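You operate a simulated robot arm through the tools that you are given. There is no shell and no other tool.

You run a simulated robot arm. Do the job below in one go: nothing can be reset, and whatever is moved stays where it is left.

Task
Clamp the blue post in the vice; grease a patch on its top.
Fine: grey rag, grease from the black tub; put the rag back; tub lid left on the workbench. A coat counts when it lies all over at full strength: go over it till it gets no stronger.

Only the result counts: the job must be done as asked and must still hold three seconds after the hand-in. Knocking over, shifting, dropping, spilling or breaking anything else fails it. A push-on lid holds only when it is set on centred and level and pressed home; a screw cap is set on level and turned clockwise until tight.

Robot
A 7-joint arm with a two-finger parallel gripper, fixed in place. Base frame: the origin is on the floor under the middle of its stand, x ahead of it, y to its left, z up; the work surface is at about z = 880. Readings come in mm, degrees, newtons and seconds.
It reaches about 1247 mm from its shoulder. Its first joint turns from -132.0 to 132.0 degrees. Payload 3.91 kg.
The TCP is the grasp point between the finger pads, 30 mm short of the fingertips. In the tool frame z runs along the fingers and y along their closing line. The gripper opens to 110 mm. The fingers are 20 mm wide and 10 mm thick; the gripper's body (48 by 112 mm) begins 55 mm behind the TCP.
Orientation is that of the tool frame in the base frame, as [roll, pitch, yaw] about the fixed x, y, z axes, in that order (R = Rz(yaw) Ry(pitch) Rx(roll)). With the fingers straight down and closing along the base's y, the tool's x points along the base's -x, its y along +y and its z along -z.

Tools
- The arm moves only by the tool apply_moves. Its argument "motion" is a list of rows, each a list of 3 entries, a list of its own where there are three numbers: the shift along the tool's x, y, z in units of 30 mm (1.0 is 30 mm), then the turn, a rotation vector about the tool's x, y, z in units of 8 degrees (1.0 is 8 degrees), then the finger opening in mm, from 0 to 110. In form: [[[tx, ty, tz], [wx, wy, wz], claw], ...]. A call has 1 to 20 rows; each row shifts and turns the commanded pose from where the row before left it, along the tool's axes as they then stand. A call with a number of a shift or a turn outside -1 to 1 is refused whole. Each row takes 0.2 s and may step no farther than 50 mm and 8.6 degrees from the row before; otherwise, or with a gripper value out of range, the whole call is refused. A pose out of reach is approached as far as the arm can. The call stops where the force on the tool passes 40 N (or 10 N more than at its start, if that is more) or the arm is blocked; 0.2 s more then pass. Each finger travels about 108 mm/s and halts on what it meets, pressing with about 29 N; the grip force reading is that of the motor and also rises with nothing between the fingers. The clock runs only during rows and for 0.2 s after the last one: add rows that do not move to give the fingers time. It gives the time, the measured TCP pose, the force on the tool (base axes), the opening and the grip force at its end, in the units of the frame above (readings bear some noise), with the torque about the TCP (base axes, N m) and any sound that the robot's microphone picked up, and new pictures: "show" is both (left out), scene, wrist or none.
- Cameras (640 x 400 px; columns grow to the right, rows downward): "scene" is fixed at [47.2, 497.5, 1593.2]; the picture's right is [0.20, -0.98, 0.00], its down [-0.86, -0.17, -0.47] and it looks along [0.46, 0.09, -0.88] (base axes); focal length 274 px, centre (320, 200). "wrist" rides on the gripper at [72, 17, -103] in the tool frame; the picture's right is [-0.23, 0.97, 0.00], its down [-0.76, -0.18, -0.62] and it looks along [-0.61, -0.14, 0.78] (tool axes); focal length 222 px, centre (320, 200). There is no depth. A picture from a camera that has moved, and an enlarged one, comes with that camera's place and axes in the base frame and with its lens. The place of the scene camera against the robot may be out by one fixed shift of up to 18 mm in any direction.
- inspect(camera, box): a new picture of the part [left, top, right, bottom] of that camera's present view, enlarged. No time passes.
- job_done(): hands the job in; it is judged then, once.

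Nothing tells you positions but the pictures and the camera data. Unless the task says otherwise, let go and move clear before handing in.

The tools are called after "Request:" as a command line: name --argument value ..., lists and objects as JSON in quotes. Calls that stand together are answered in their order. apply_moves: Moves the arm, as the interface text tells. Its arguments: {"type":"object","properties":{"motion":{"type":"array"},"show":{"type":"string","enum":["both","scene","wrist","none"]}},"required":["motion"]} The other tools are called the same way: inspect (camera, box) takes an enlarged picture of a part of a camera's view; job_done () hands the job in.

At the start:

```text
time_s: 0.0
tool_pos: [291.0, 518.0, 1303.5]
orientation: [180.0, 0.0, -180.0]
contact_force: [-0.6, -0.3, 0.1]
moment: [-0.03, 0.01, 0.01]
gripper_width: 109.8
gripper_force: 0.0
```

scene: 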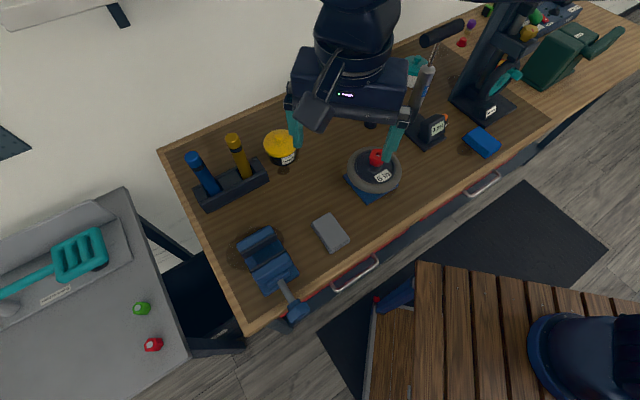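
wrist: 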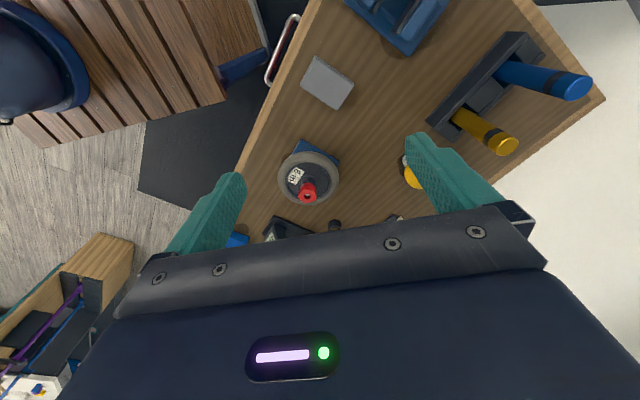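

The bench shows a rack with a blue and a yellow post, a yellow-lidded tub, a round grey-topped thing, a grey block or rag, a blue vice, and more tools to the right. I'll look closer at each part before moving.

Request:
inspect --camera "scene" --box '[170, 110, 330, 210]'

Request:
inspect --camera "scene" --box '[220, 200, 380, 330]'

Request:
inspect --camera "scene" --box '[320, 90, 520, 215]'

Request:
inspect --camera "scene" --box '[400, 0, 640, 150]'

Request:
inspect --camera "wrist" --box '[220, 0, 620, 250]'

```text
4.00 times, centred on (250, 160) of scene
camera zoom: at [47.2, 497.5, 1593.2], right [0.2, -0.98, 0.0], down [-0.86, -0.17, -0.47], along [0.46, 0.09, -0.88], focal length 1095 px, centre (600, 360)
```

zoom: 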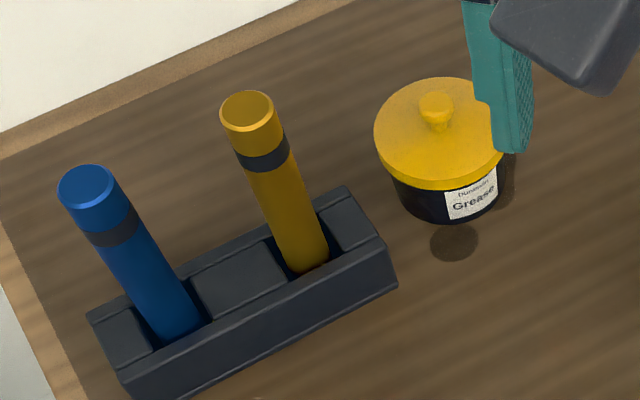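

```text
3.08 times, centred on (300, 265) of scene
camera zoom: at [47.2, 497.5, 1593.2], right [0.2, -0.98, 0.0], down [-0.86, -0.17, -0.47], along [0.46, 0.09, -0.88], focal length 843 px, centre (382, 0)
```

zoom: 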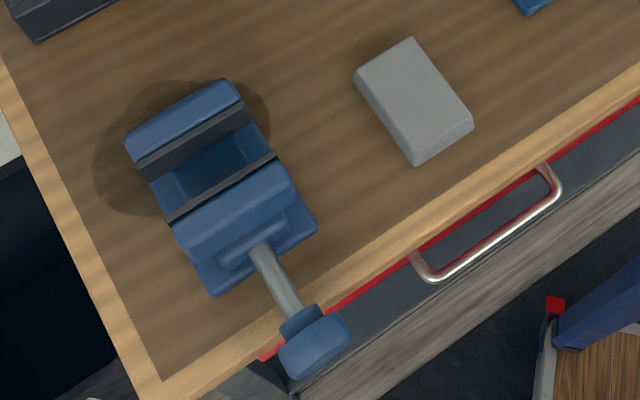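

```text
3.20 times, centred on (420, 152) of scene
camera zoom: at [47.2, 497.5, 1593.2], right [0.2, -0.98, 0.0], down [-0.86, -0.17, -0.47], along [0.46, 0.09, -0.88], focal length 876 px, centre (0, 352)
```

zoom: 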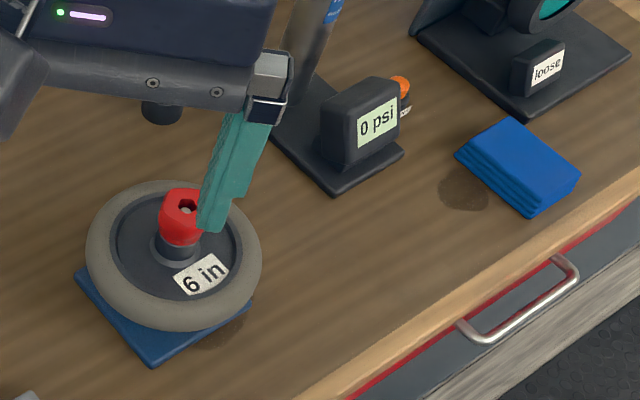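

```text
2.67 times, centred on (520, 75) of scene
camera zoom: at [47.2, 497.5, 1593.2], right [0.2, -0.98, 0.0], down [-0.86, -0.17, -0.47], along [0.46, 0.09, -0.88], focal length 730 px, centre (-213, 533)
```

zoom: 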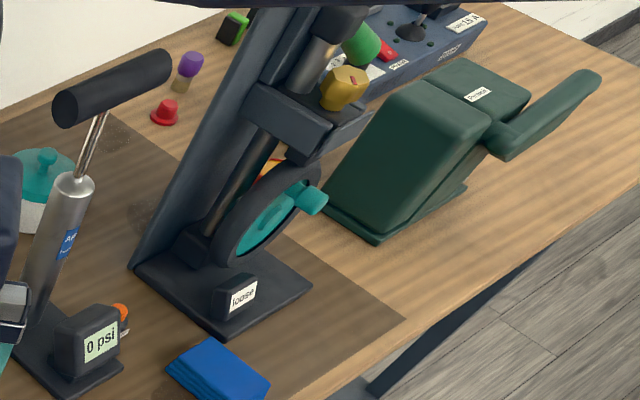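

```text
1.60 times, centred on (420, 125) of wrist
camera zoom: at [218.3, 535.2, 1407.1], right [0.23, 0.97, 0.0], down [0.76, -0.18, 0.62], along [0.61, -0.14, -0.78], focal length 355 px, centre (160, 320)
```

zoom: 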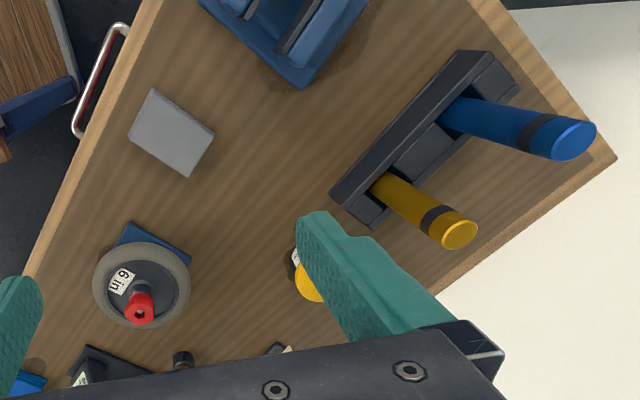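

The blue post stands in the rack near (362, 865), with its top at about z 1088. The vice is near (216, 668), the grey rag near (323, 523), and the black grease tub with the yellow lid near (560, 724). I'll move the wrist camera over the vice to study how it works.

Request:
apply_moves --motion '[[[0.95, 0.95, 0.85], [0, 0, 0], 110], [[0.95, 0.95, 0.85], [0, 0, 0], 110], [[0.95, 0.95, 0.85], [0, 0, 0], 110], [[0.95, 0.95, 0.85], [0, 0, 0], 110], [[0.95, 0.95, 0.85], [0, 0, 0], 110], [[0.95, 0.95, 0.85], [0, 0, 0], 110]]'

```text
time_s: 1.4
tool_pos: [118.1, 689.4, 1152.2]
orientation: [179.9, 0.0, 179.9]
contact_force: [0.9, 0.5, -0.4]
moment: [0.07, 0.07, 0.03]
gripper_width: 110.1
gripper_force: 0.1
camera wrist: at [45.6, 707.0, 1255.7], right [0.23, 0.97, 0.0], down [0.76, -0.18, 0.62], along [0.61, -0.14, -0.78], focal length 222 px, centre (320, 200)
```

scene: 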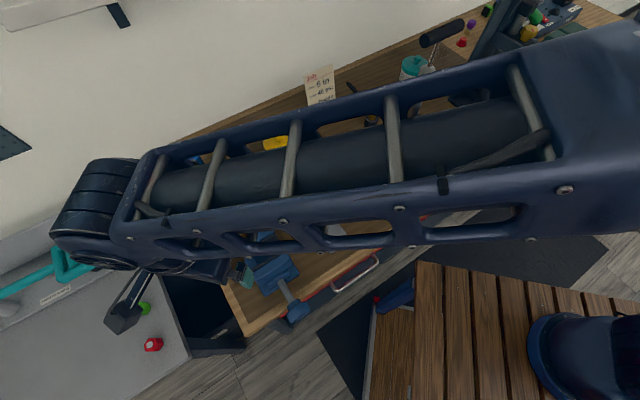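
wrist: 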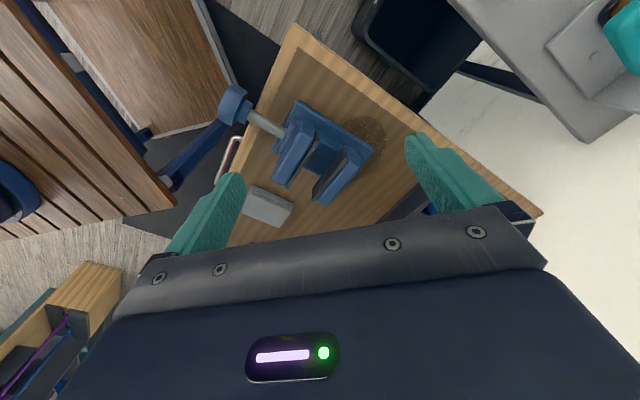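

Request:
inspect --camera "wrist" --box '[200, 60, 440, 210]'

Request:
inspect --camera "scene" --box '[290, 50, 450, 150]'

```text
2.67 times, centred on (320, 135) of wrist
camera zoom: at [45.6, 707.0, 1255.7], right [0.23, 0.97, 0.0], down [0.76, -0.18, 0.62], along [0.61, -0.14, -0.78], focal length 592 px, centre (320, 373)
```

zoom: 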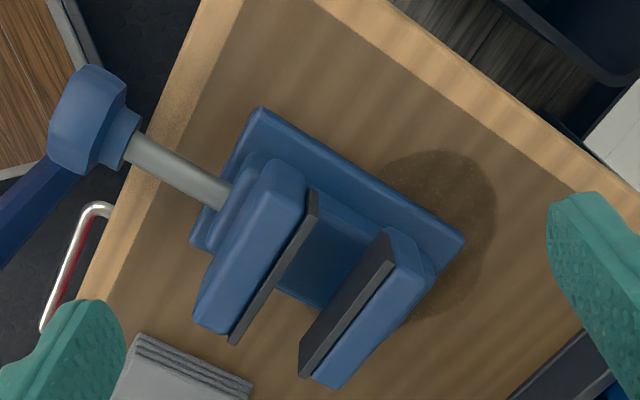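

```text
4.00 times, centred on (370, 100) of scene
camera zoom: at [47.2, 497.5, 1593.2], right [0.2, -0.98, 0.0], down [-0.86, -0.17, -0.47], along [0.46, 0.09, -0.88], focal length 1095 px, centre (120, 600)
```

zoom: 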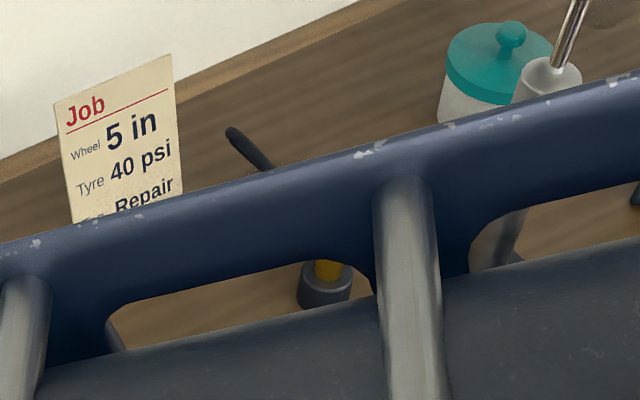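

The vice has a fixed jaw, a moving jaw and a spindle that ends in a chunky knob. I'll turn the hand 45° and back off, so I can see the knob and the jaws from the spindle side.

Request:
apply_moves --motion '[[[0.12, -0.926, 0.213], [0, 0, -0.9375], 110], [[0, 0, 0], [0, 0, -0.9375], 110], [[0, 0, 0], [0, 0, -0.9375], 110], [[0, 0, 0], [0, 0, -0.9375], 110], [[0, 0, 0], [0, 0, -0.9375], 110], [[0, 0, 0], [0, 0, -0.9375], 110], [[0.9, -0.5, 0.2], [0, 0, 0], 110], [[0.9, -0.5, 0.2], [0, 0, 0], 110], [[0.9, -0.5, 0.2], [0, 0, 0], 110]]'

```text
time_s: 3.4
tool_pos: [88.8, 571.7, 1125.5]
orientation: [179.9, 0.0, -135.0]
contact_force: [0.8, -0.4, 0.5]
moment: [-0.02, 0.0, 0.03]
gripper_width: 109.8
gripper_force: 0.0
camera wrist: at [25.3, 533.4, 1229.1], right [-0.53, 0.85, 0.0], down [0.66, 0.41, 0.62], along [0.53, 0.33, -0.78], focal length 222 px, centre (320, 200)
```

scene: 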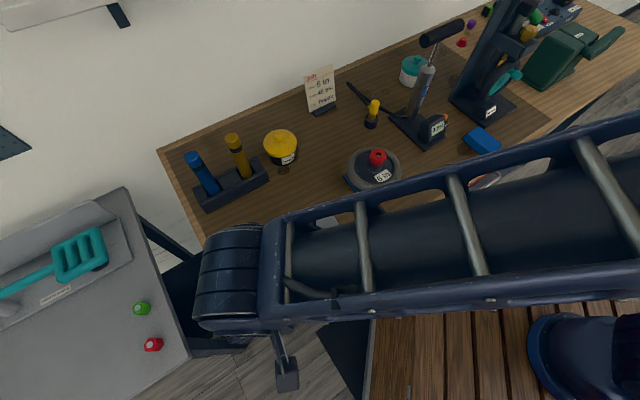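
wrist: 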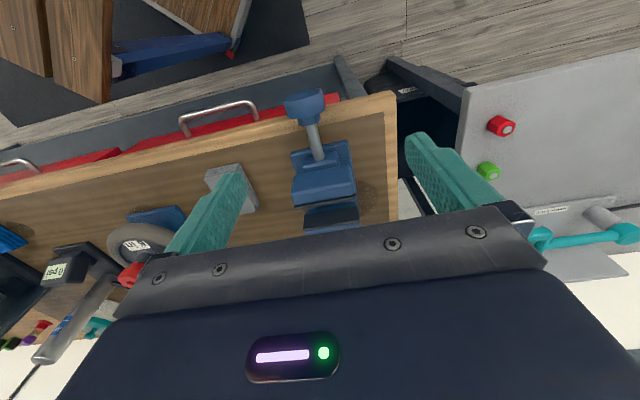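

Request:
inspect --camera "wrist" --box '[200, 70, 424, 210]'

Request:
inspect --camera "wrist" --box '[270, 80, 366, 140]'

Request:
inspect --camera "scene" --box '[330, 60, 490, 160]'

Request:
inspect --camera "scene" --box '[250, 60, 350, 140]'

```text
2.86 times, centred on (312, 140) of wrist
camera zoom: at [25.3, 533.4, 1229.1], right [-0.53, 0.85, 0.0], down [0.66, 0.41, 0.62], along [0.53, 0.33, -0.78], focal length 635 px, centre (343, 371)
```

zoom: 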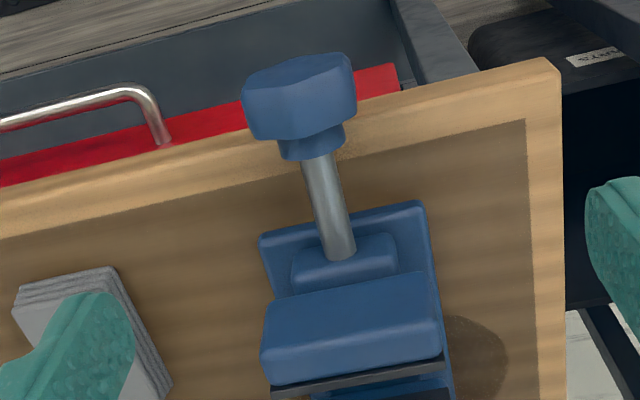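

```text
6.67 times, centred on (318, 110) of wrist
camera zoom: at [25.3, 533.4, 1229.1], right [-0.53, 0.85, 0.0], down [0.66, 0.41, 0.62], along [0.53, 0.33, -0.78], focal length 1481 px, centre (333, 800)
```

zoom: 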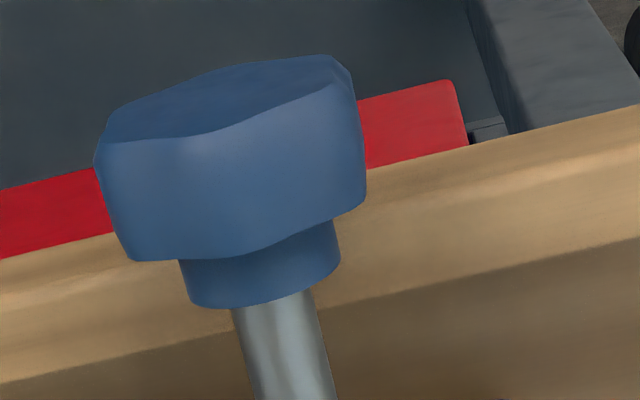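

```text
4.00 times, centred on (410, 110) of scene
camera zoom: at [47.2, 497.5, 1593.2], right [0.2, -0.98, 0.0], down [-0.86, -0.17, -0.47], along [0.46, 0.09, -0.88], focal length 1095 px, centre (-40, 560)
```

zoom: 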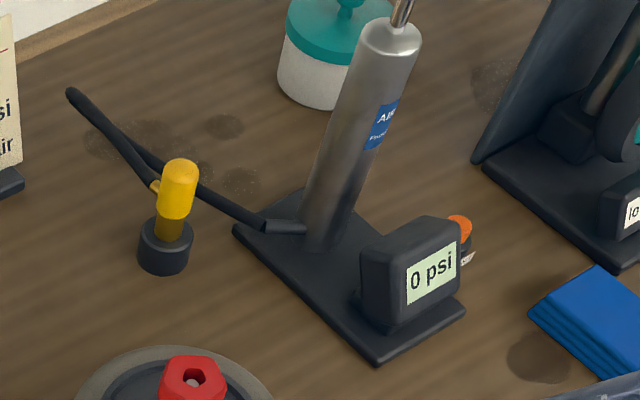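

```text
5.00 times, centred on (300, 100) of scene
camera zoom: at [47.2, 497.5, 1593.2], right [0.2, -0.98, 0.0], down [-0.86, -0.17, -0.47], along [0.46, 0.09, -0.88], focal length 1369 px, centre (420, 700)
```

zoom: 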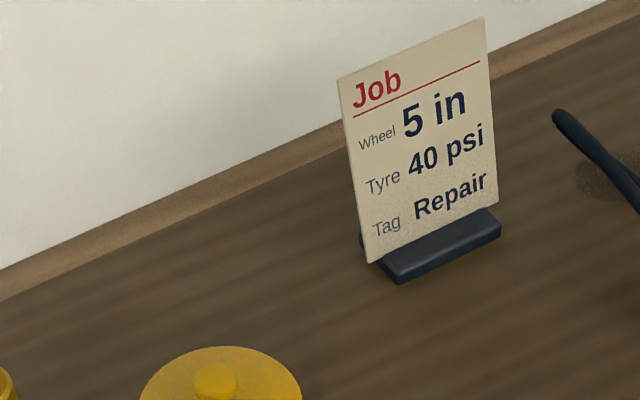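

The knob is a lobed grip about 55 mm across, centred near (103, 560, 922), and the spindle runs about 44° from x. Next I'll look closely at the rack with the blue post.

Request:
apply_moves --motion '[[[-0.863, 0.156, -0.35], [0, 0, 0], 110], [[-0.863, 0.156, -0.35], [0, 0, 0], 110], [[-0.863, 0.156, -0.35], [0, 0, 0], 110], [[-0.863, 0.156, -0.35], [0, 0, 0], 110], [[-0.863, 0.156, -0.183], [0, 0, 0], 110], [[-0.863, 0.156, 0], [0, 0, 0], 110], [[-0.863, 0.156, 0], [0, 0, 0], 110], [[-0.863, 0.156, 0], [0, 0, 0], 110], [[-0.863, 0.156, 0], [0, 0, 0], 110], [[-0.863, 0.156, 0], [0, 0, 0], 110]]' --show "wrist"

```text
time_s: 5.6
tool_pos: [241.9, 789.9, 1174.0]
orientation: [179.9, 0.0, -135.1]
contact_force: [-0.5, 0.5, 1.4]
moment: [0.03, -0.03, 0.0]
gripper_width: 109.9
gripper_force: 0.0
camera wrist: at [178.5, 749.1, 1277.3], right [-0.53, 0.85, 0.0], down [0.66, 0.41, 0.62], along [0.53, 0.33, -0.78], focal length 222 px, centre (320, 200)
```

wrist: 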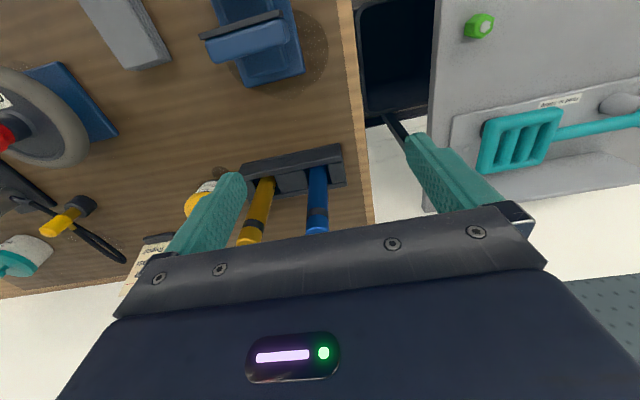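

Request:
inspect --camera "wrist" --box '[180, 130, 372, 250]'

Request:
inspect --camera "wrist" --box '[100, 0, 324, 140]'

```text
3.33 times, centred on (276, 190) of wrist
camera zoom: at [178.5, 749.1, 1277.3], right [-0.53, 0.85, 0.0], down [0.66, 0.41, 0.62], along [0.53, 0.33, -0.78], focal length 740 px, centre (467, 233)
```

zoom: 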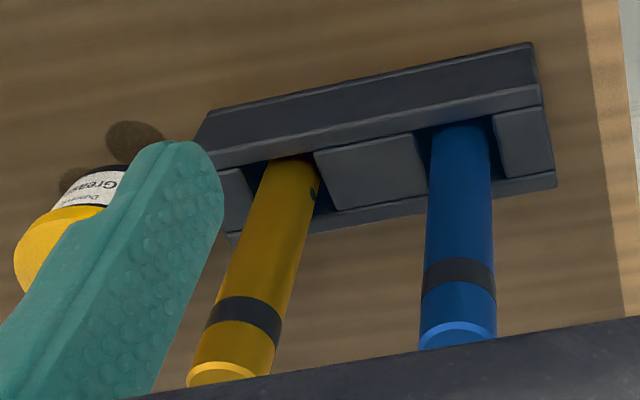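

```text
2.86 times, centred on (212, 70) of wrist
camera zoom: at [178.5, 749.1, 1277.3], right [-0.53, 0.85, 0.0], down [0.66, 0.41, 0.62], along [0.53, 0.33, -0.78], focal length 635 px, centre (629, 571)
```

zoom: 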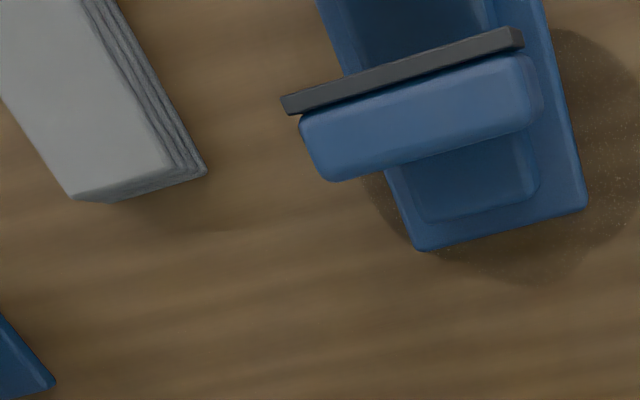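

The blue post is about 31 mm across and stands upright near (364, 859), top at about z 1075–1080; the rack is parallel to the vice jaws. I'll move over it and check the centring.

Request:
apply_moves --motion '[[[-0.9046, -0.2522, 0], [0, 0, 0], 110], [[-0.9046, -0.2522, 0], [0, 0, 0], 110], [[-0.9046, -0.2522, 0], [0, 0, 0], 110], [[-0.9046, -0.2522, 0], [0, 0, 0], 110], [[-0.9046, -0.2522, 0], [0, 0, 0], 110], [[0, 0, 0.5], [0, 0, 0], 110]]'

```text
time_s: 7.0
tool_pos: [355.3, 855.0, 1173.6]
orientation: [179.5, 1.0, -134.6]
contact_force: [0.1, 0.6, 0.0]
moment: [0.04, -0.02, 0.01]
gripper_width: 109.9
gripper_force: 0.1
camera wrist: at [289.8, 813.3, 1275.4], right [-0.53, 0.85, 0.01], down [0.66, 0.41, 0.63], along [0.53, 0.35, -0.77], focal length 222 px, centre (320, 200)
```

scene: 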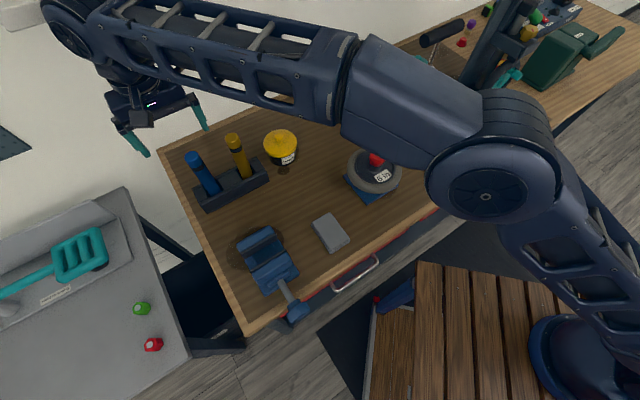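
wrist: 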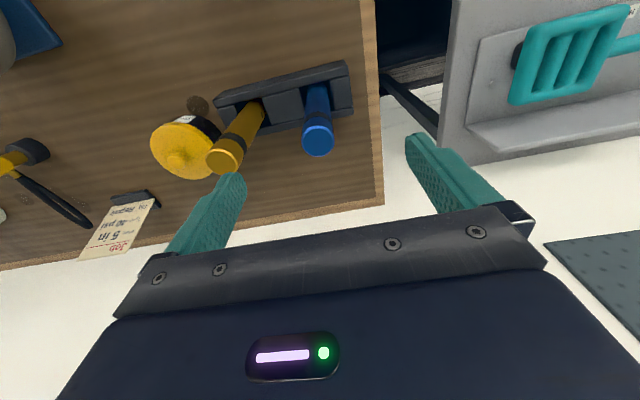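

Request:
apply_moves --motion '[[[0, 0, 0], [0, 0, 0], 110], [[0, 0, 0], [0, 0, 0], 110]]' --show "wrist"

Request:
inspect --camera "wrist" --box '[200, 50, 360, 150]'

```text
time_s: 7.6
tool_pos: [354.7, 853.7, 1170.6]
orientation: [179.7, 0.8, -134.8]
contact_force: [-0.5, 0.4, -0.2]
moment: [-0.02, 0.01, 0.0]
gripper_width: 110.1
gripper_force: 0.0
camera wrist: at [290.2, 812.5, 1273.5], right [-0.53, 0.85, 0.01], down [0.66, 0.41, 0.63], along [0.53, 0.34, -0.77], focal length 222 px, centre (320, 200)
```

wrist: 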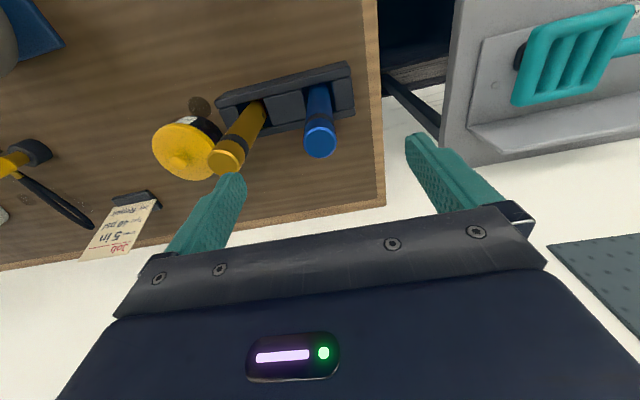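

```text
4.00 times, centred on (280, 100) of wrist
camera zoom: at [290.2, 812.5, 1273.5], right [-0.53, 0.85, 0.01], down [0.66, 0.41, 0.63], along [0.53, 0.34, -0.77], focal length 888 px, centre (480, 600)
```

zoom: 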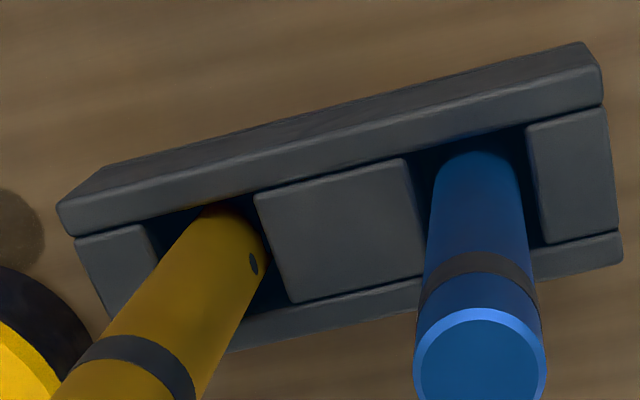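

The arm seems to be at the edge of its reach here at this height: it sits at (355, 854, 1171), short of what I commanded. I'll go lower beside the post with the fingers wide open to see if the reach improves.

Request:
apply_moves --motion '[[[0, 0, 0.6], [0, 0, 0], 110], [[0, 0, 0.6], [0, 0, 0], 110], [[0, 0, 0.4], [0, 0, 0], 110], [[0, 0, 0], [0, 0, 0], 110]]' --show "wrist"

```text
time_s: 8.6
tool_pos: [363.1, 856.8, 1109.2]
orientation: [180.0, 0.0, -134.9]
contact_force: [-0.3, 0.2, -0.2]
moment: [0.02, 0.0, 0.01]
gripper_width: 109.7
gripper_force: 0.0
camera wrist: at [299.3, 818.0, 1213.2], right [-0.53, 0.85, 0.0], down [0.66, 0.41, 0.62], along [0.53, 0.33, -0.78], focal length 222 px, centre (320, 200)
```

wrist: 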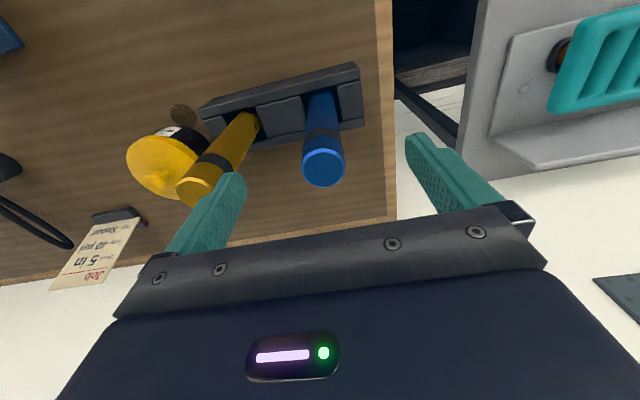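

Request:
inspect --camera "wrist" --box '[272, 120, 368, 180]'

```text
6.67 times, centred on (320, 150) of wrist
camera zoom: at [299.3, 818.0, 1213.2], right [-0.53, 0.85, 0.0], down [0.66, 0.41, 0.62], along [0.53, 0.33, -0.78], focal length 1481 px, centre (320, 533)
```

zoom: 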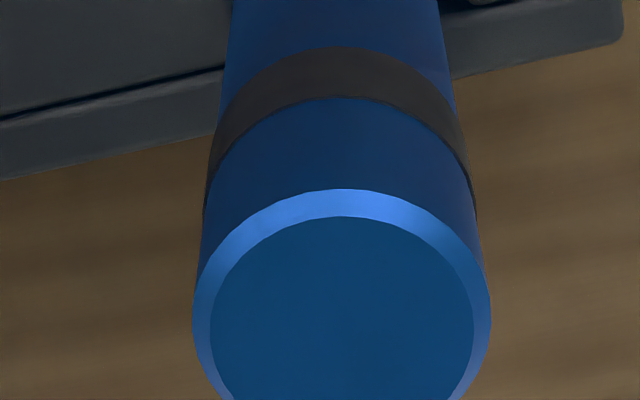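

The blue post's top is centred near (364, 860, 1082). I'll centre on it, lower the TCP to about z 1045, and close.

Request:
apply_moves --motion '[[[-0.1, 0.06, 0.5], [0, 0, 0], 110], [[0, 0, 0.8], [0, 0, 0], 110], [[0, 0, 0.83], [0, 0, 0], 110], [[0, 0, 0], [0, 0, 0], 110]]'

```text
time_s: 9.6
tool_pos: [363.4, 858.9, 1044.9]
orientation: [179.9, 0.0, -135.0]
contact_force: [0.3, -0.4, -0.4]
moment: [0.0, 0.03, 0.0]
gripper_width: 110.1
gripper_force: 0.1
camera wrist: at [299.7, 820.9, 1148.3], right [-0.53, 0.85, 0.0], down [0.66, 0.41, 0.62], along [0.53, 0.33, -0.78], focal length 222 px, centre (320, 200)
```

scene: 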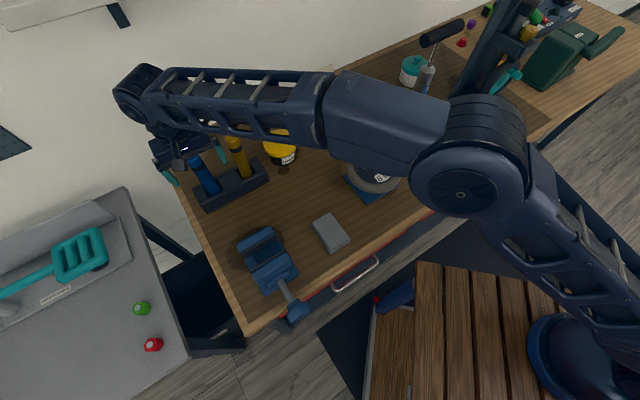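
wrist: 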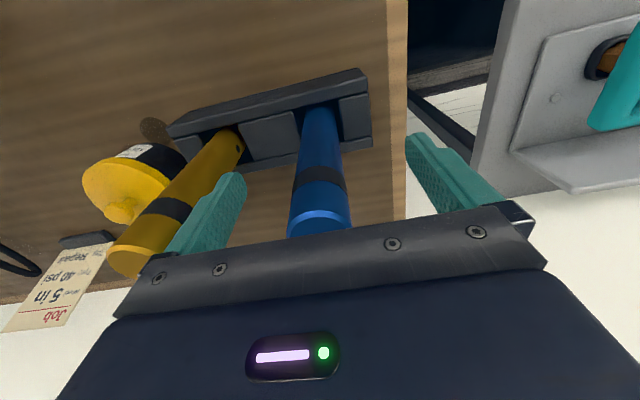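

Request:
apply_moves --motion '[[[0, 0, 0], [0, 0, 0], 60], [[0, 0, 0], [0, 0, 0], 40], [[0, 0, 0], [0, 0, 0], 20], [[0, 0, 0], [0, 0, 0], 20], [[0, 0, 0], [0, 0, 0], 20]]' --show "wrist"

```text
time_s: 10.8
tool_pos: [363.2, 859.5, 1045.4]
orientation: [180.0, 0.0, -135.0]
contact_force: [1.6, -0.8, -1.1]
moment: [-0.1, -0.22, -0.04]
gripper_width: 31.6
gripper_force: 28.6
camera wrist: at [299.7, 821.0, 1148.6], right [-0.53, 0.85, 0.0], down [0.66, 0.41, 0.62], along [0.53, 0.33, -0.78], focal length 222 px, centre (320, 200)
```

wrist: 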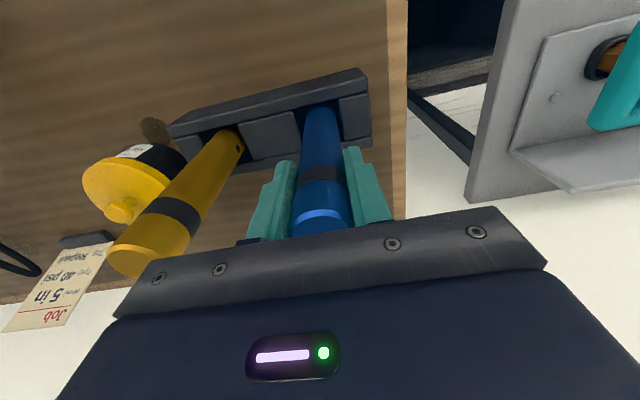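

I've gripped the post at 31.6 mm wide. From two wrist views the vice jaw tops are at about z 985, the fixed jaw face is centred at (223.5, 677.5), and the gap is about 47 mm. I'll lift the post straight out and carry it above the vice.

Request:
apply_moves --motion '[[[0, 0, -0.5], [0, 0, 0], 20], [[0, 0, -0.8], [0, 0, 0], 20], [[0, 0, -0.8], [0, 0, 0], 20], [[0, 0, -0.6], [0, 0, 0], 20], [[0.3, 0, -0.3], [0, 0, 0], 20], [[0.7, -0.1, -0.3], [0, 0, 0], 20], [[0.8, -0.1, -0.3], [0, 0, 0], 20], [[0.8, -0.1, -0.3], [0, 0, 0], 20], [[0.8, -0.1, -0.25], [0, 0, 0], 20], [[0.8, -0.1, 0], [0, 0, 0], 20], [[0.8, -0.1, 0], [0, 0, 0], 20], [[0.8, -0.1, 0], [0, 0, 0], 20], [[0.8, -0.1, 0], [0, 0, 0], 20], [[0.8, -0.1, 0], [0, 0, 0], 20], [[0.78, -0.088, 0], [0, 0, 0], 20], [[0, 0, 0], [0, 0, 0], 20]]'

```text
time_s: 14.2
tool_pos: [211.6, 668.8, 1173.1]
orientation: [180.0, 0.0, -135.1]
contact_force: [0.8, 0.3, -4.5]
moment: [-0.09, -0.02, -0.01]
gripper_width: 31.5
gripper_force: 29.6
camera wrist: at [148.1, 629.1, 1276.2], right [-0.53, 0.85, 0.0], down [0.66, 0.41, 0.62], along [0.53, 0.33, -0.78], focal length 222 px, centre (320, 200)
```

scene: 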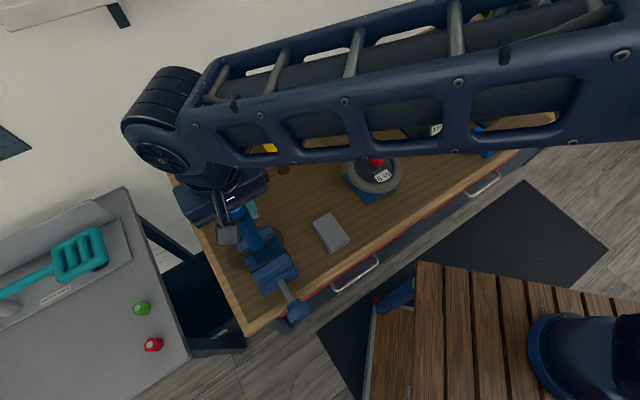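
wrist: 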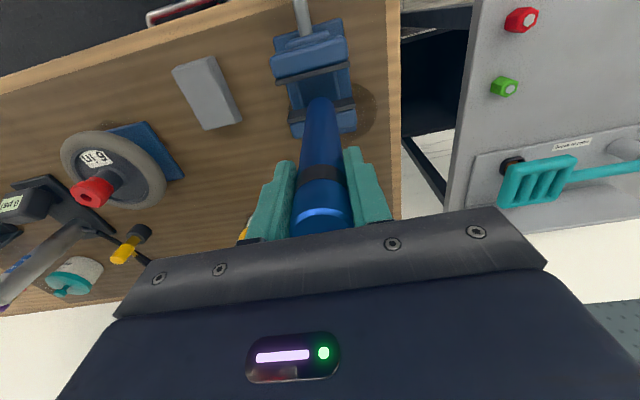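

Request:
inspect --camera "wrist" --box '[240, 20, 400, 120]'

Request:
inspect --camera "wrist" --box '[240, 100, 400, 200]'

Request:
inspect --camera "scene" --box '[190, 180, 350, 330]'

```text
4.00 times, centred on (320, 70) of wrist
camera zoom: at [148.1, 629.1, 1276.2], right [-0.53, 0.85, 0.0], down [0.66, 0.41, 0.62], along [0.53, 0.33, -0.78], focal length 888 px, centre (320, 720)
```

zoom: 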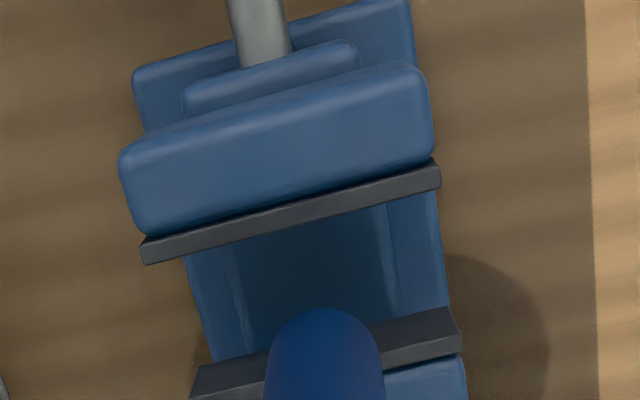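

```text
4.00 times, centred on (320, 150) of wrist
camera zoom: at [148.1, 629.1, 1276.2], right [-0.53, 0.85, 0.0], down [0.66, 0.41, 0.62], along [0.53, 0.33, -0.78], focal length 888 px, centre (320, 400)
```

zoom: 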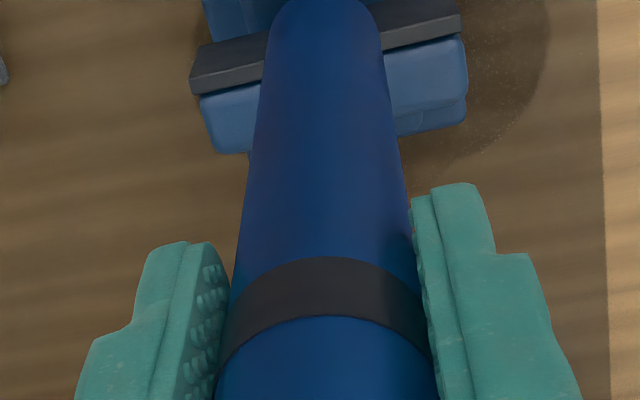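

```text
2.67 times, centred on (270, 255) of scene
camera zoom: at [47.2, 497.5, 1593.2], right [0.2, -0.98, 0.0], down [-0.86, -0.17, -0.47], along [0.46, 0.09, -0.88], focal length 730 px, centre (453, 53)
```

zoom: 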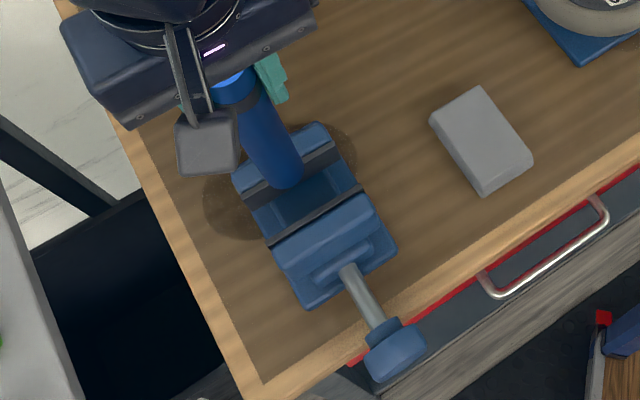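

The jaw gap measures about 41 mm and the post is about 7 mm too near the fixed jaw. I'll shift it to the middle of the gap, lower it to just above the jaws, and check.

Request:
apply_moves --motion '[[[0.233, -0.087, 0], [0, 0, 0], 20], [[0, 0, 0.6], [0, 0, 0], 20], [[0, 0, 0], [0, 0, 0], 20]]'

Request:
inspect --camera "wrist" --box '[240, 20, 400, 120]'

Request:
inspect --camera "scene" --box '[210, 200, 330, 275]'

```text
time_s: 15.0
tool_pos: [209.2, 663.0, 1154.9]
orientation: [180.0, 0.0, -135.0]
contact_force: [0.5, -0.6, -4.6]
moment: [-0.02, -0.02, 0.0]
gripper_width: 31.4
gripper_force: 29.2
camera wrist: at [144.6, 622.6, 1257.6], right [-0.53, 0.85, 0.0], down [0.66, 0.41, 0.62], along [0.53, 0.33, -0.78], focal length 222 px, centre (320, 200)
```

scene: 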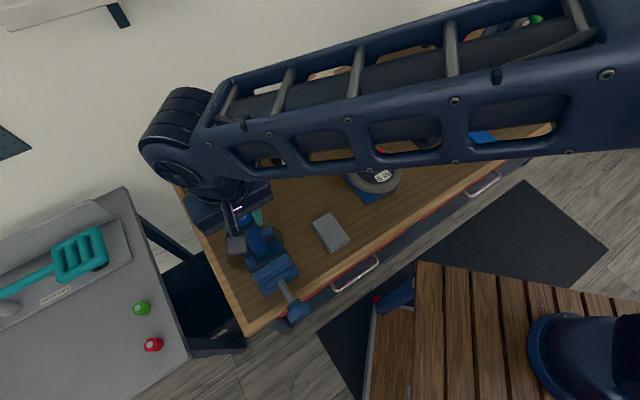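
wrist: 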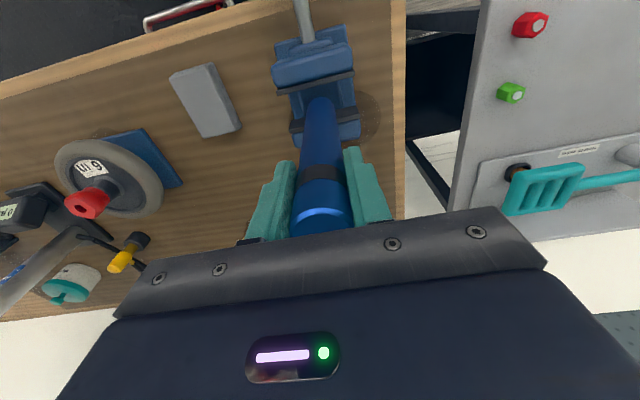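

```text
4.00 times, centred on (320, 70) of wrist
camera zoom: at [144.6, 622.6, 1257.6], right [-0.53, 0.85, 0.0], down [0.66, 0.41, 0.62], along [0.53, 0.33, -0.78], focal length 888 px, centre (320, 720)
```

zoom: 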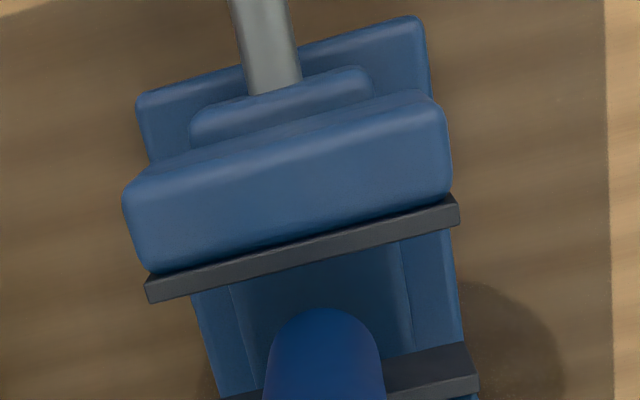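

```text
5.33 times, centred on (270, 238) of scene
camera zoom: at [47.2, 497.5, 1593.2], right [0.2, -0.98, 0.0], down [-0.86, -0.17, -0.47], along [0.46, 0.09, -0.88], focal length 1460 px, centre (587, 0)
```

zoom: 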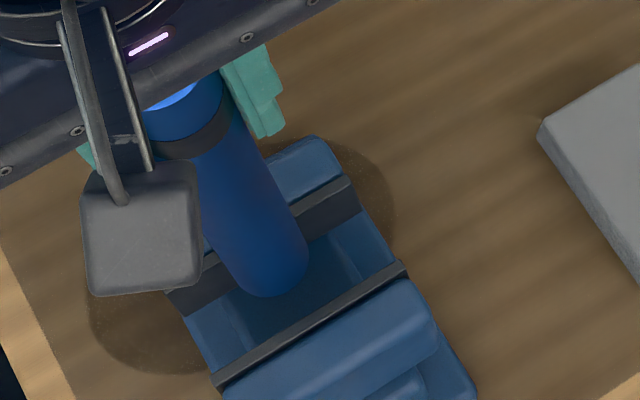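

The bottom of the post looks about 4 mm closer to the fixed jaw than the TCP suggests. I'll shift it back 4 mm and lower it part way between the jaws.

Request:
apply_moves --motion '[[[0.133, 0, 0], [0, 0, 0], 20], [[0, 0, 0.3], [0, 0, 0], 20], [[0, 0, 0.3], [0, 0, 0], 20], [[0, 0, 0.3], [0, 0, 0], 20], [[0, 0, 0], [0, 0, 0], 20]]'

Request:
inspect --camera "wrist" --box '[240, 40, 400, 140]'

Request:
inspect --camera "scene" --box '[210, 210, 330, 285]'

```text
time_s: 16.2
tool_pos: [206.0, 658.4, 1127.0]
orientation: [179.9, 0.0, -135.1]
contact_force: [0.9, 0.6, -4.2]
moment: [-0.02, 0.0, 0.01]
gripper_width: 31.6
gripper_force: 29.4
camera wrist: at [142.4, 618.5, 1230.0], right [-0.53, 0.85, 0.0], down [0.66, 0.41, 0.62], along [0.53, 0.33, -0.78], focal length 222 px, centre (320, 200)
```

scene: 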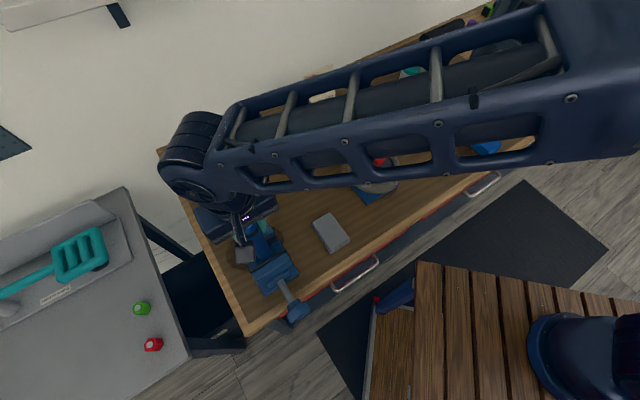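
wrist: 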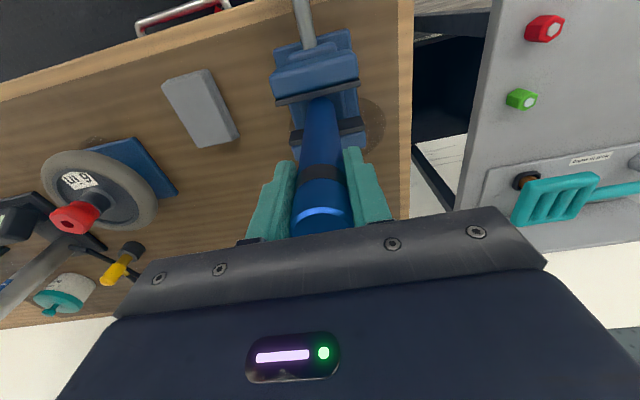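

```text
4.00 times, centred on (320, 90) of wrist
camera zoom: at [142.4, 618.5, 1230.0], right [-0.53, 0.85, 0.0], down [0.66, 0.41, 0.62], along [0.53, 0.33, -0.78], focal length 888 px, centre (320, 640)
```

zoom: 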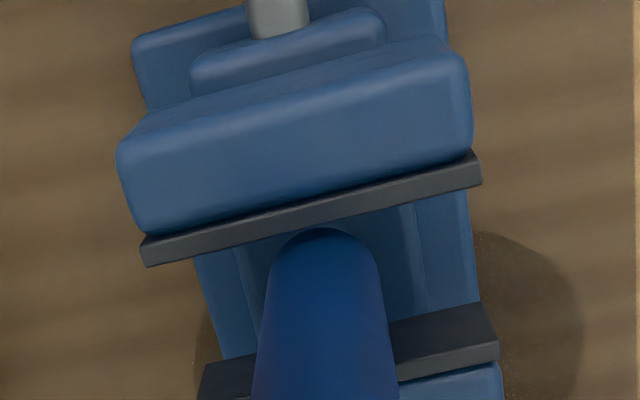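

```text
5.33 times, centred on (270, 248) of scene
camera zoom: at [47.2, 497.5, 1593.2], right [0.2, -0.98, 0.0], down [-0.86, -0.17, -0.47], along [0.46, 0.09, -0.88], focal length 1460 px, centre (587, -53)
```

zoom: 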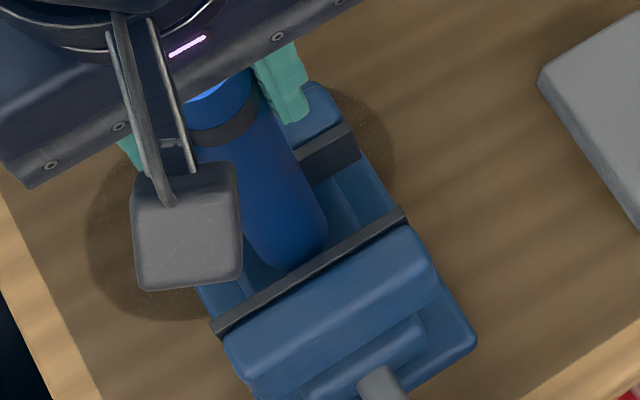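

The post has entered between the jaws without contact. I'll keep lowering it, in smaller steps near the bed.

Request:
apply_moves --motion '[[[0, 0, 0.35], [0, 0, 0], 20], [[0, 0, 0.35], [0, 0, 0], 20], [[0, 0, 0.35], [0, 0, 0], 20], [[0, 0, 0.3], [0, 0, 0], 20], [[0, 0, 0], [0, 0, 0], 20]]'

Request:
inspect --camera "wrist" --box '[240, 60, 400, 160]'

Request:
inspect --camera "scene" --box '[210, 210, 330, 285]'

```text
time_s: 17.4
tool_pos: [206.1, 657.4, 1086.9]
orientation: [179.9, 0.1, -135.1]
contact_force: [1.4, -2.5, 18.9]
moment: [-0.27, -0.62, 0.0]
gripper_width: 31.8
gripper_force: 29.5
camera wrist: at [142.1, 618.1, 1190.0], right [-0.53, 0.85, 0.0], down [0.66, 0.41, 0.62], along [0.53, 0.33, -0.78], focal length 222 px, centre (320, 200)
```

scene: 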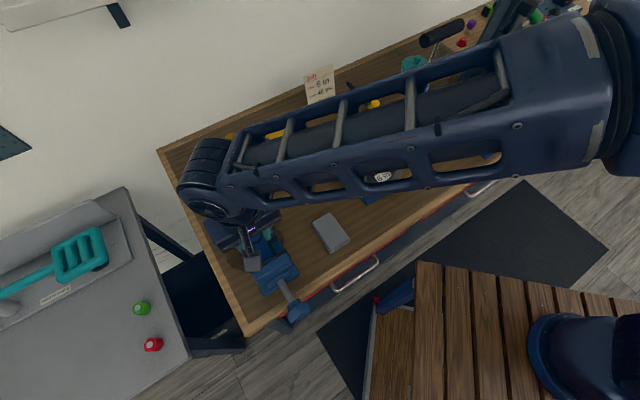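
wrist: 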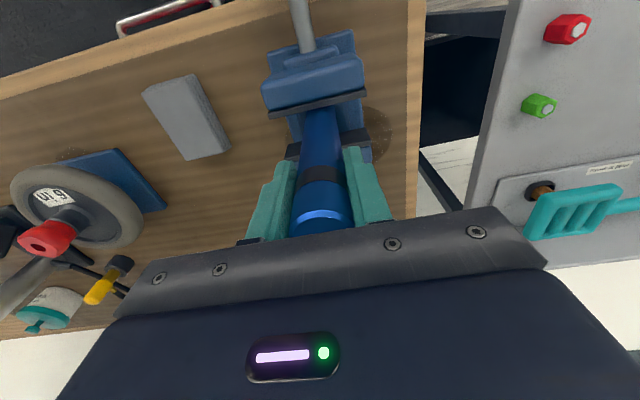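

```text
4.00 times, centred on (320, 110) of wrist
camera zoom: at [142.1, 618.1, 1190.0], right [-0.53, 0.85, 0.0], down [0.66, 0.41, 0.62], along [0.53, 0.33, -0.78], focal length 888 px, centre (320, 560)
```

zoom: 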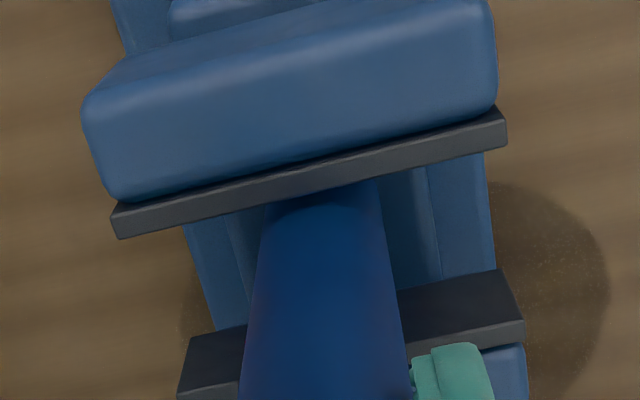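

```text
5.33 times, centred on (270, 248) of scene
camera zoom: at [47.2, 497.5, 1593.2], right [0.2, -0.98, 0.0], down [-0.86, -0.17, -0.47], along [0.46, 0.09, -0.88], focal length 1460 px, centre (587, -53)
```

zoom: 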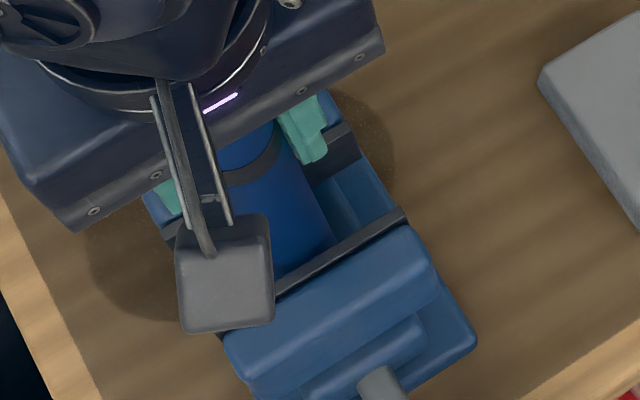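

The post touched down with the TCP at z 1087, so the bed is at about z 927. I'll ease the pressure slightly and re-check before letting go.

Request:
apply_moves --motion '[[[0, 0, -0.06], [0, 0, 0], 20], [[0, 0, 0], [0, 0, 0], 20]]' --show "wrist"

Request:
inspect --camera "wrist" --box '[240, 140, 400, 240]'

```text
time_s: 18.0
tool_pos: [204.7, 656.8, 1087.5]
orientation: [180.0, -0.1, -135.0]
contact_force: [-0.1, 2.2, -0.4]
moment: [0.31, 0.0, 0.03]
gripper_width: 31.6
gripper_force: 28.7
camera wrist: at [141.7, 617.7, 1190.0], right [-0.53, 0.85, 0.0], down [0.66, 0.41, 0.62], along [0.53, 0.33, -0.78], focal length 222 px, centre (320, 200)
```

wrist: 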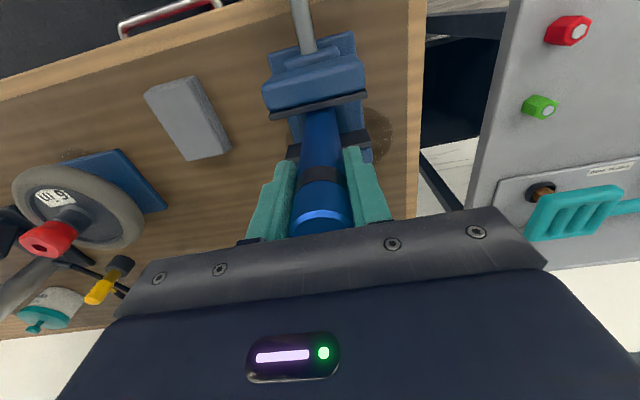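

```text
4.00 times, centred on (320, 190) of wrist
camera zoom: at [141.7, 617.7, 1190.0], right [-0.53, 0.85, 0.0], down [0.66, 0.41, 0.62], along [0.53, 0.33, -0.78], focal length 888 px, centre (320, 240)
```

zoom: 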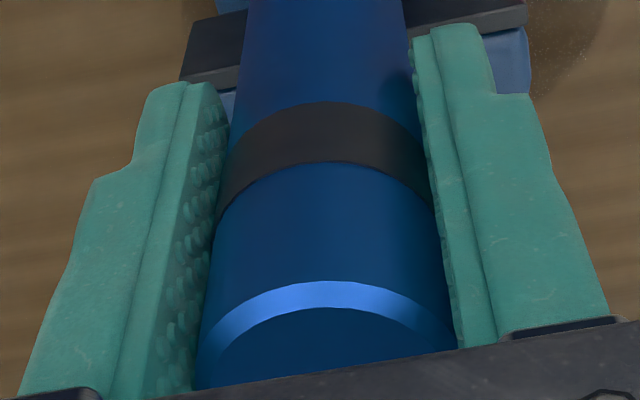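

The bed now carries the post, but it sits about 7 mm away from the fixed jaw. I'll lift it 2 mm, nudge it towards the fixed jaw, and set it down again.

Request:
apply_moves --motion '[[[0, 0, -0.08], [0, 0, 0], 20], [[-0.07, 0, 0], [0, 0, 0], 20], [[-0.07, 0, 0], [0, 0, 0], 20], [[0, 0, 0], [0, 0, 0], 20]]' --show "wrist"

Request:
inspect --camera "wrist" --box '[240, 60, 400, 160]'

```text
time_s: 19.0
tool_pos: [209.6, 660.5, 1089.7]
orientation: [-180.0, -0.1, -135.0]
contact_force: [0.2, 0.8, -4.7]
moment: [-0.04, 0.0, 0.0]
gripper_width: 31.9
gripper_force: 29.1
camera wrist: at [144.9, 620.9, 1193.2], right [-0.53, 0.85, 0.0], down [0.66, 0.41, 0.62], along [0.53, 0.33, -0.78], focal length 222 px, centre (320, 200)
```

wrist: 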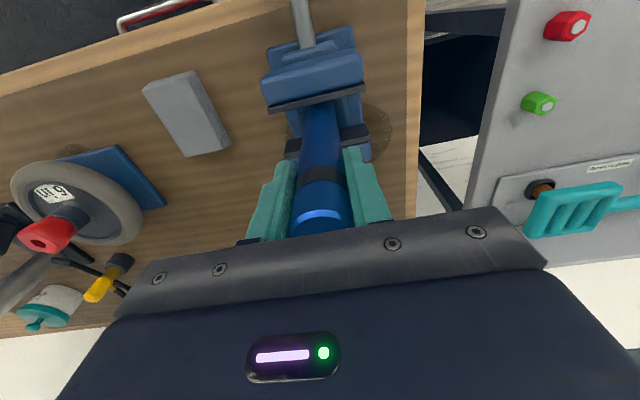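

```text
4.00 times, centred on (320, 110) of wrist
camera zoom: at [144.9, 620.9, 1193.2], right [-0.53, 0.85, 0.0], down [0.66, 0.41, 0.62], along [0.53, 0.33, -0.78], focal length 888 px, centre (320, 560)
```

zoom: 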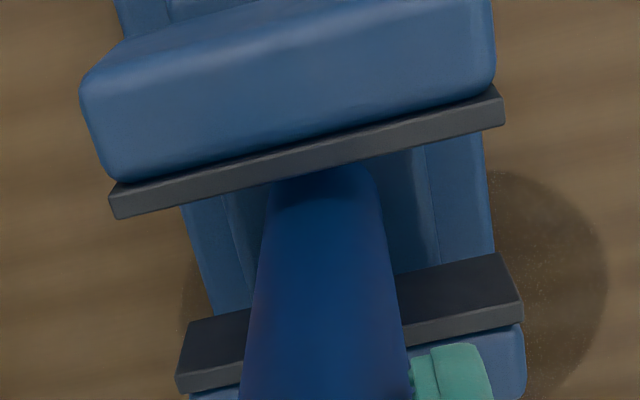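

Request:
apply_moves --motion '[[[-0.08, 0, 0], [0, 0, 0], 20], [[0, 0, 0], [0, 0, 0], 20]]' --show "none"

```text
time_s: 19.6
tool_pos: [210.2, 662.6, 1090.4]
orientation: [-180.0, 0.0, -135.0]
contact_force: [-6.5, -3.3, -2.9]
moment: [-0.35, 0.6, 0.02]
gripper_width: 31.7
gripper_force: 29.1
```

The post now touches the fixed jaw lightly. I'll back off a hair, set it on the bed, and open the fingers gently.

Request:
apply_moves --motion '[[[0.03, 0, 0], [0, 0, 0], 20], [[0, 0, 0.05], [0, 0, 0], 20], [[0, 0, 0.04], [0, 0, 0], 20], [[0, 0, 0], [0, 0, 0], 20]]' --show "none"

```text
time_s: 20.6
tool_pos: [211.5, 661.4, 1088.0]
orientation: [-180.0, 0.0, -135.0]
contact_force: [0.4, -2.3, -1.2]
moment: [-0.2, -0.07, -0.04]
gripper_width: 31.8
gripper_force: 29.3
```

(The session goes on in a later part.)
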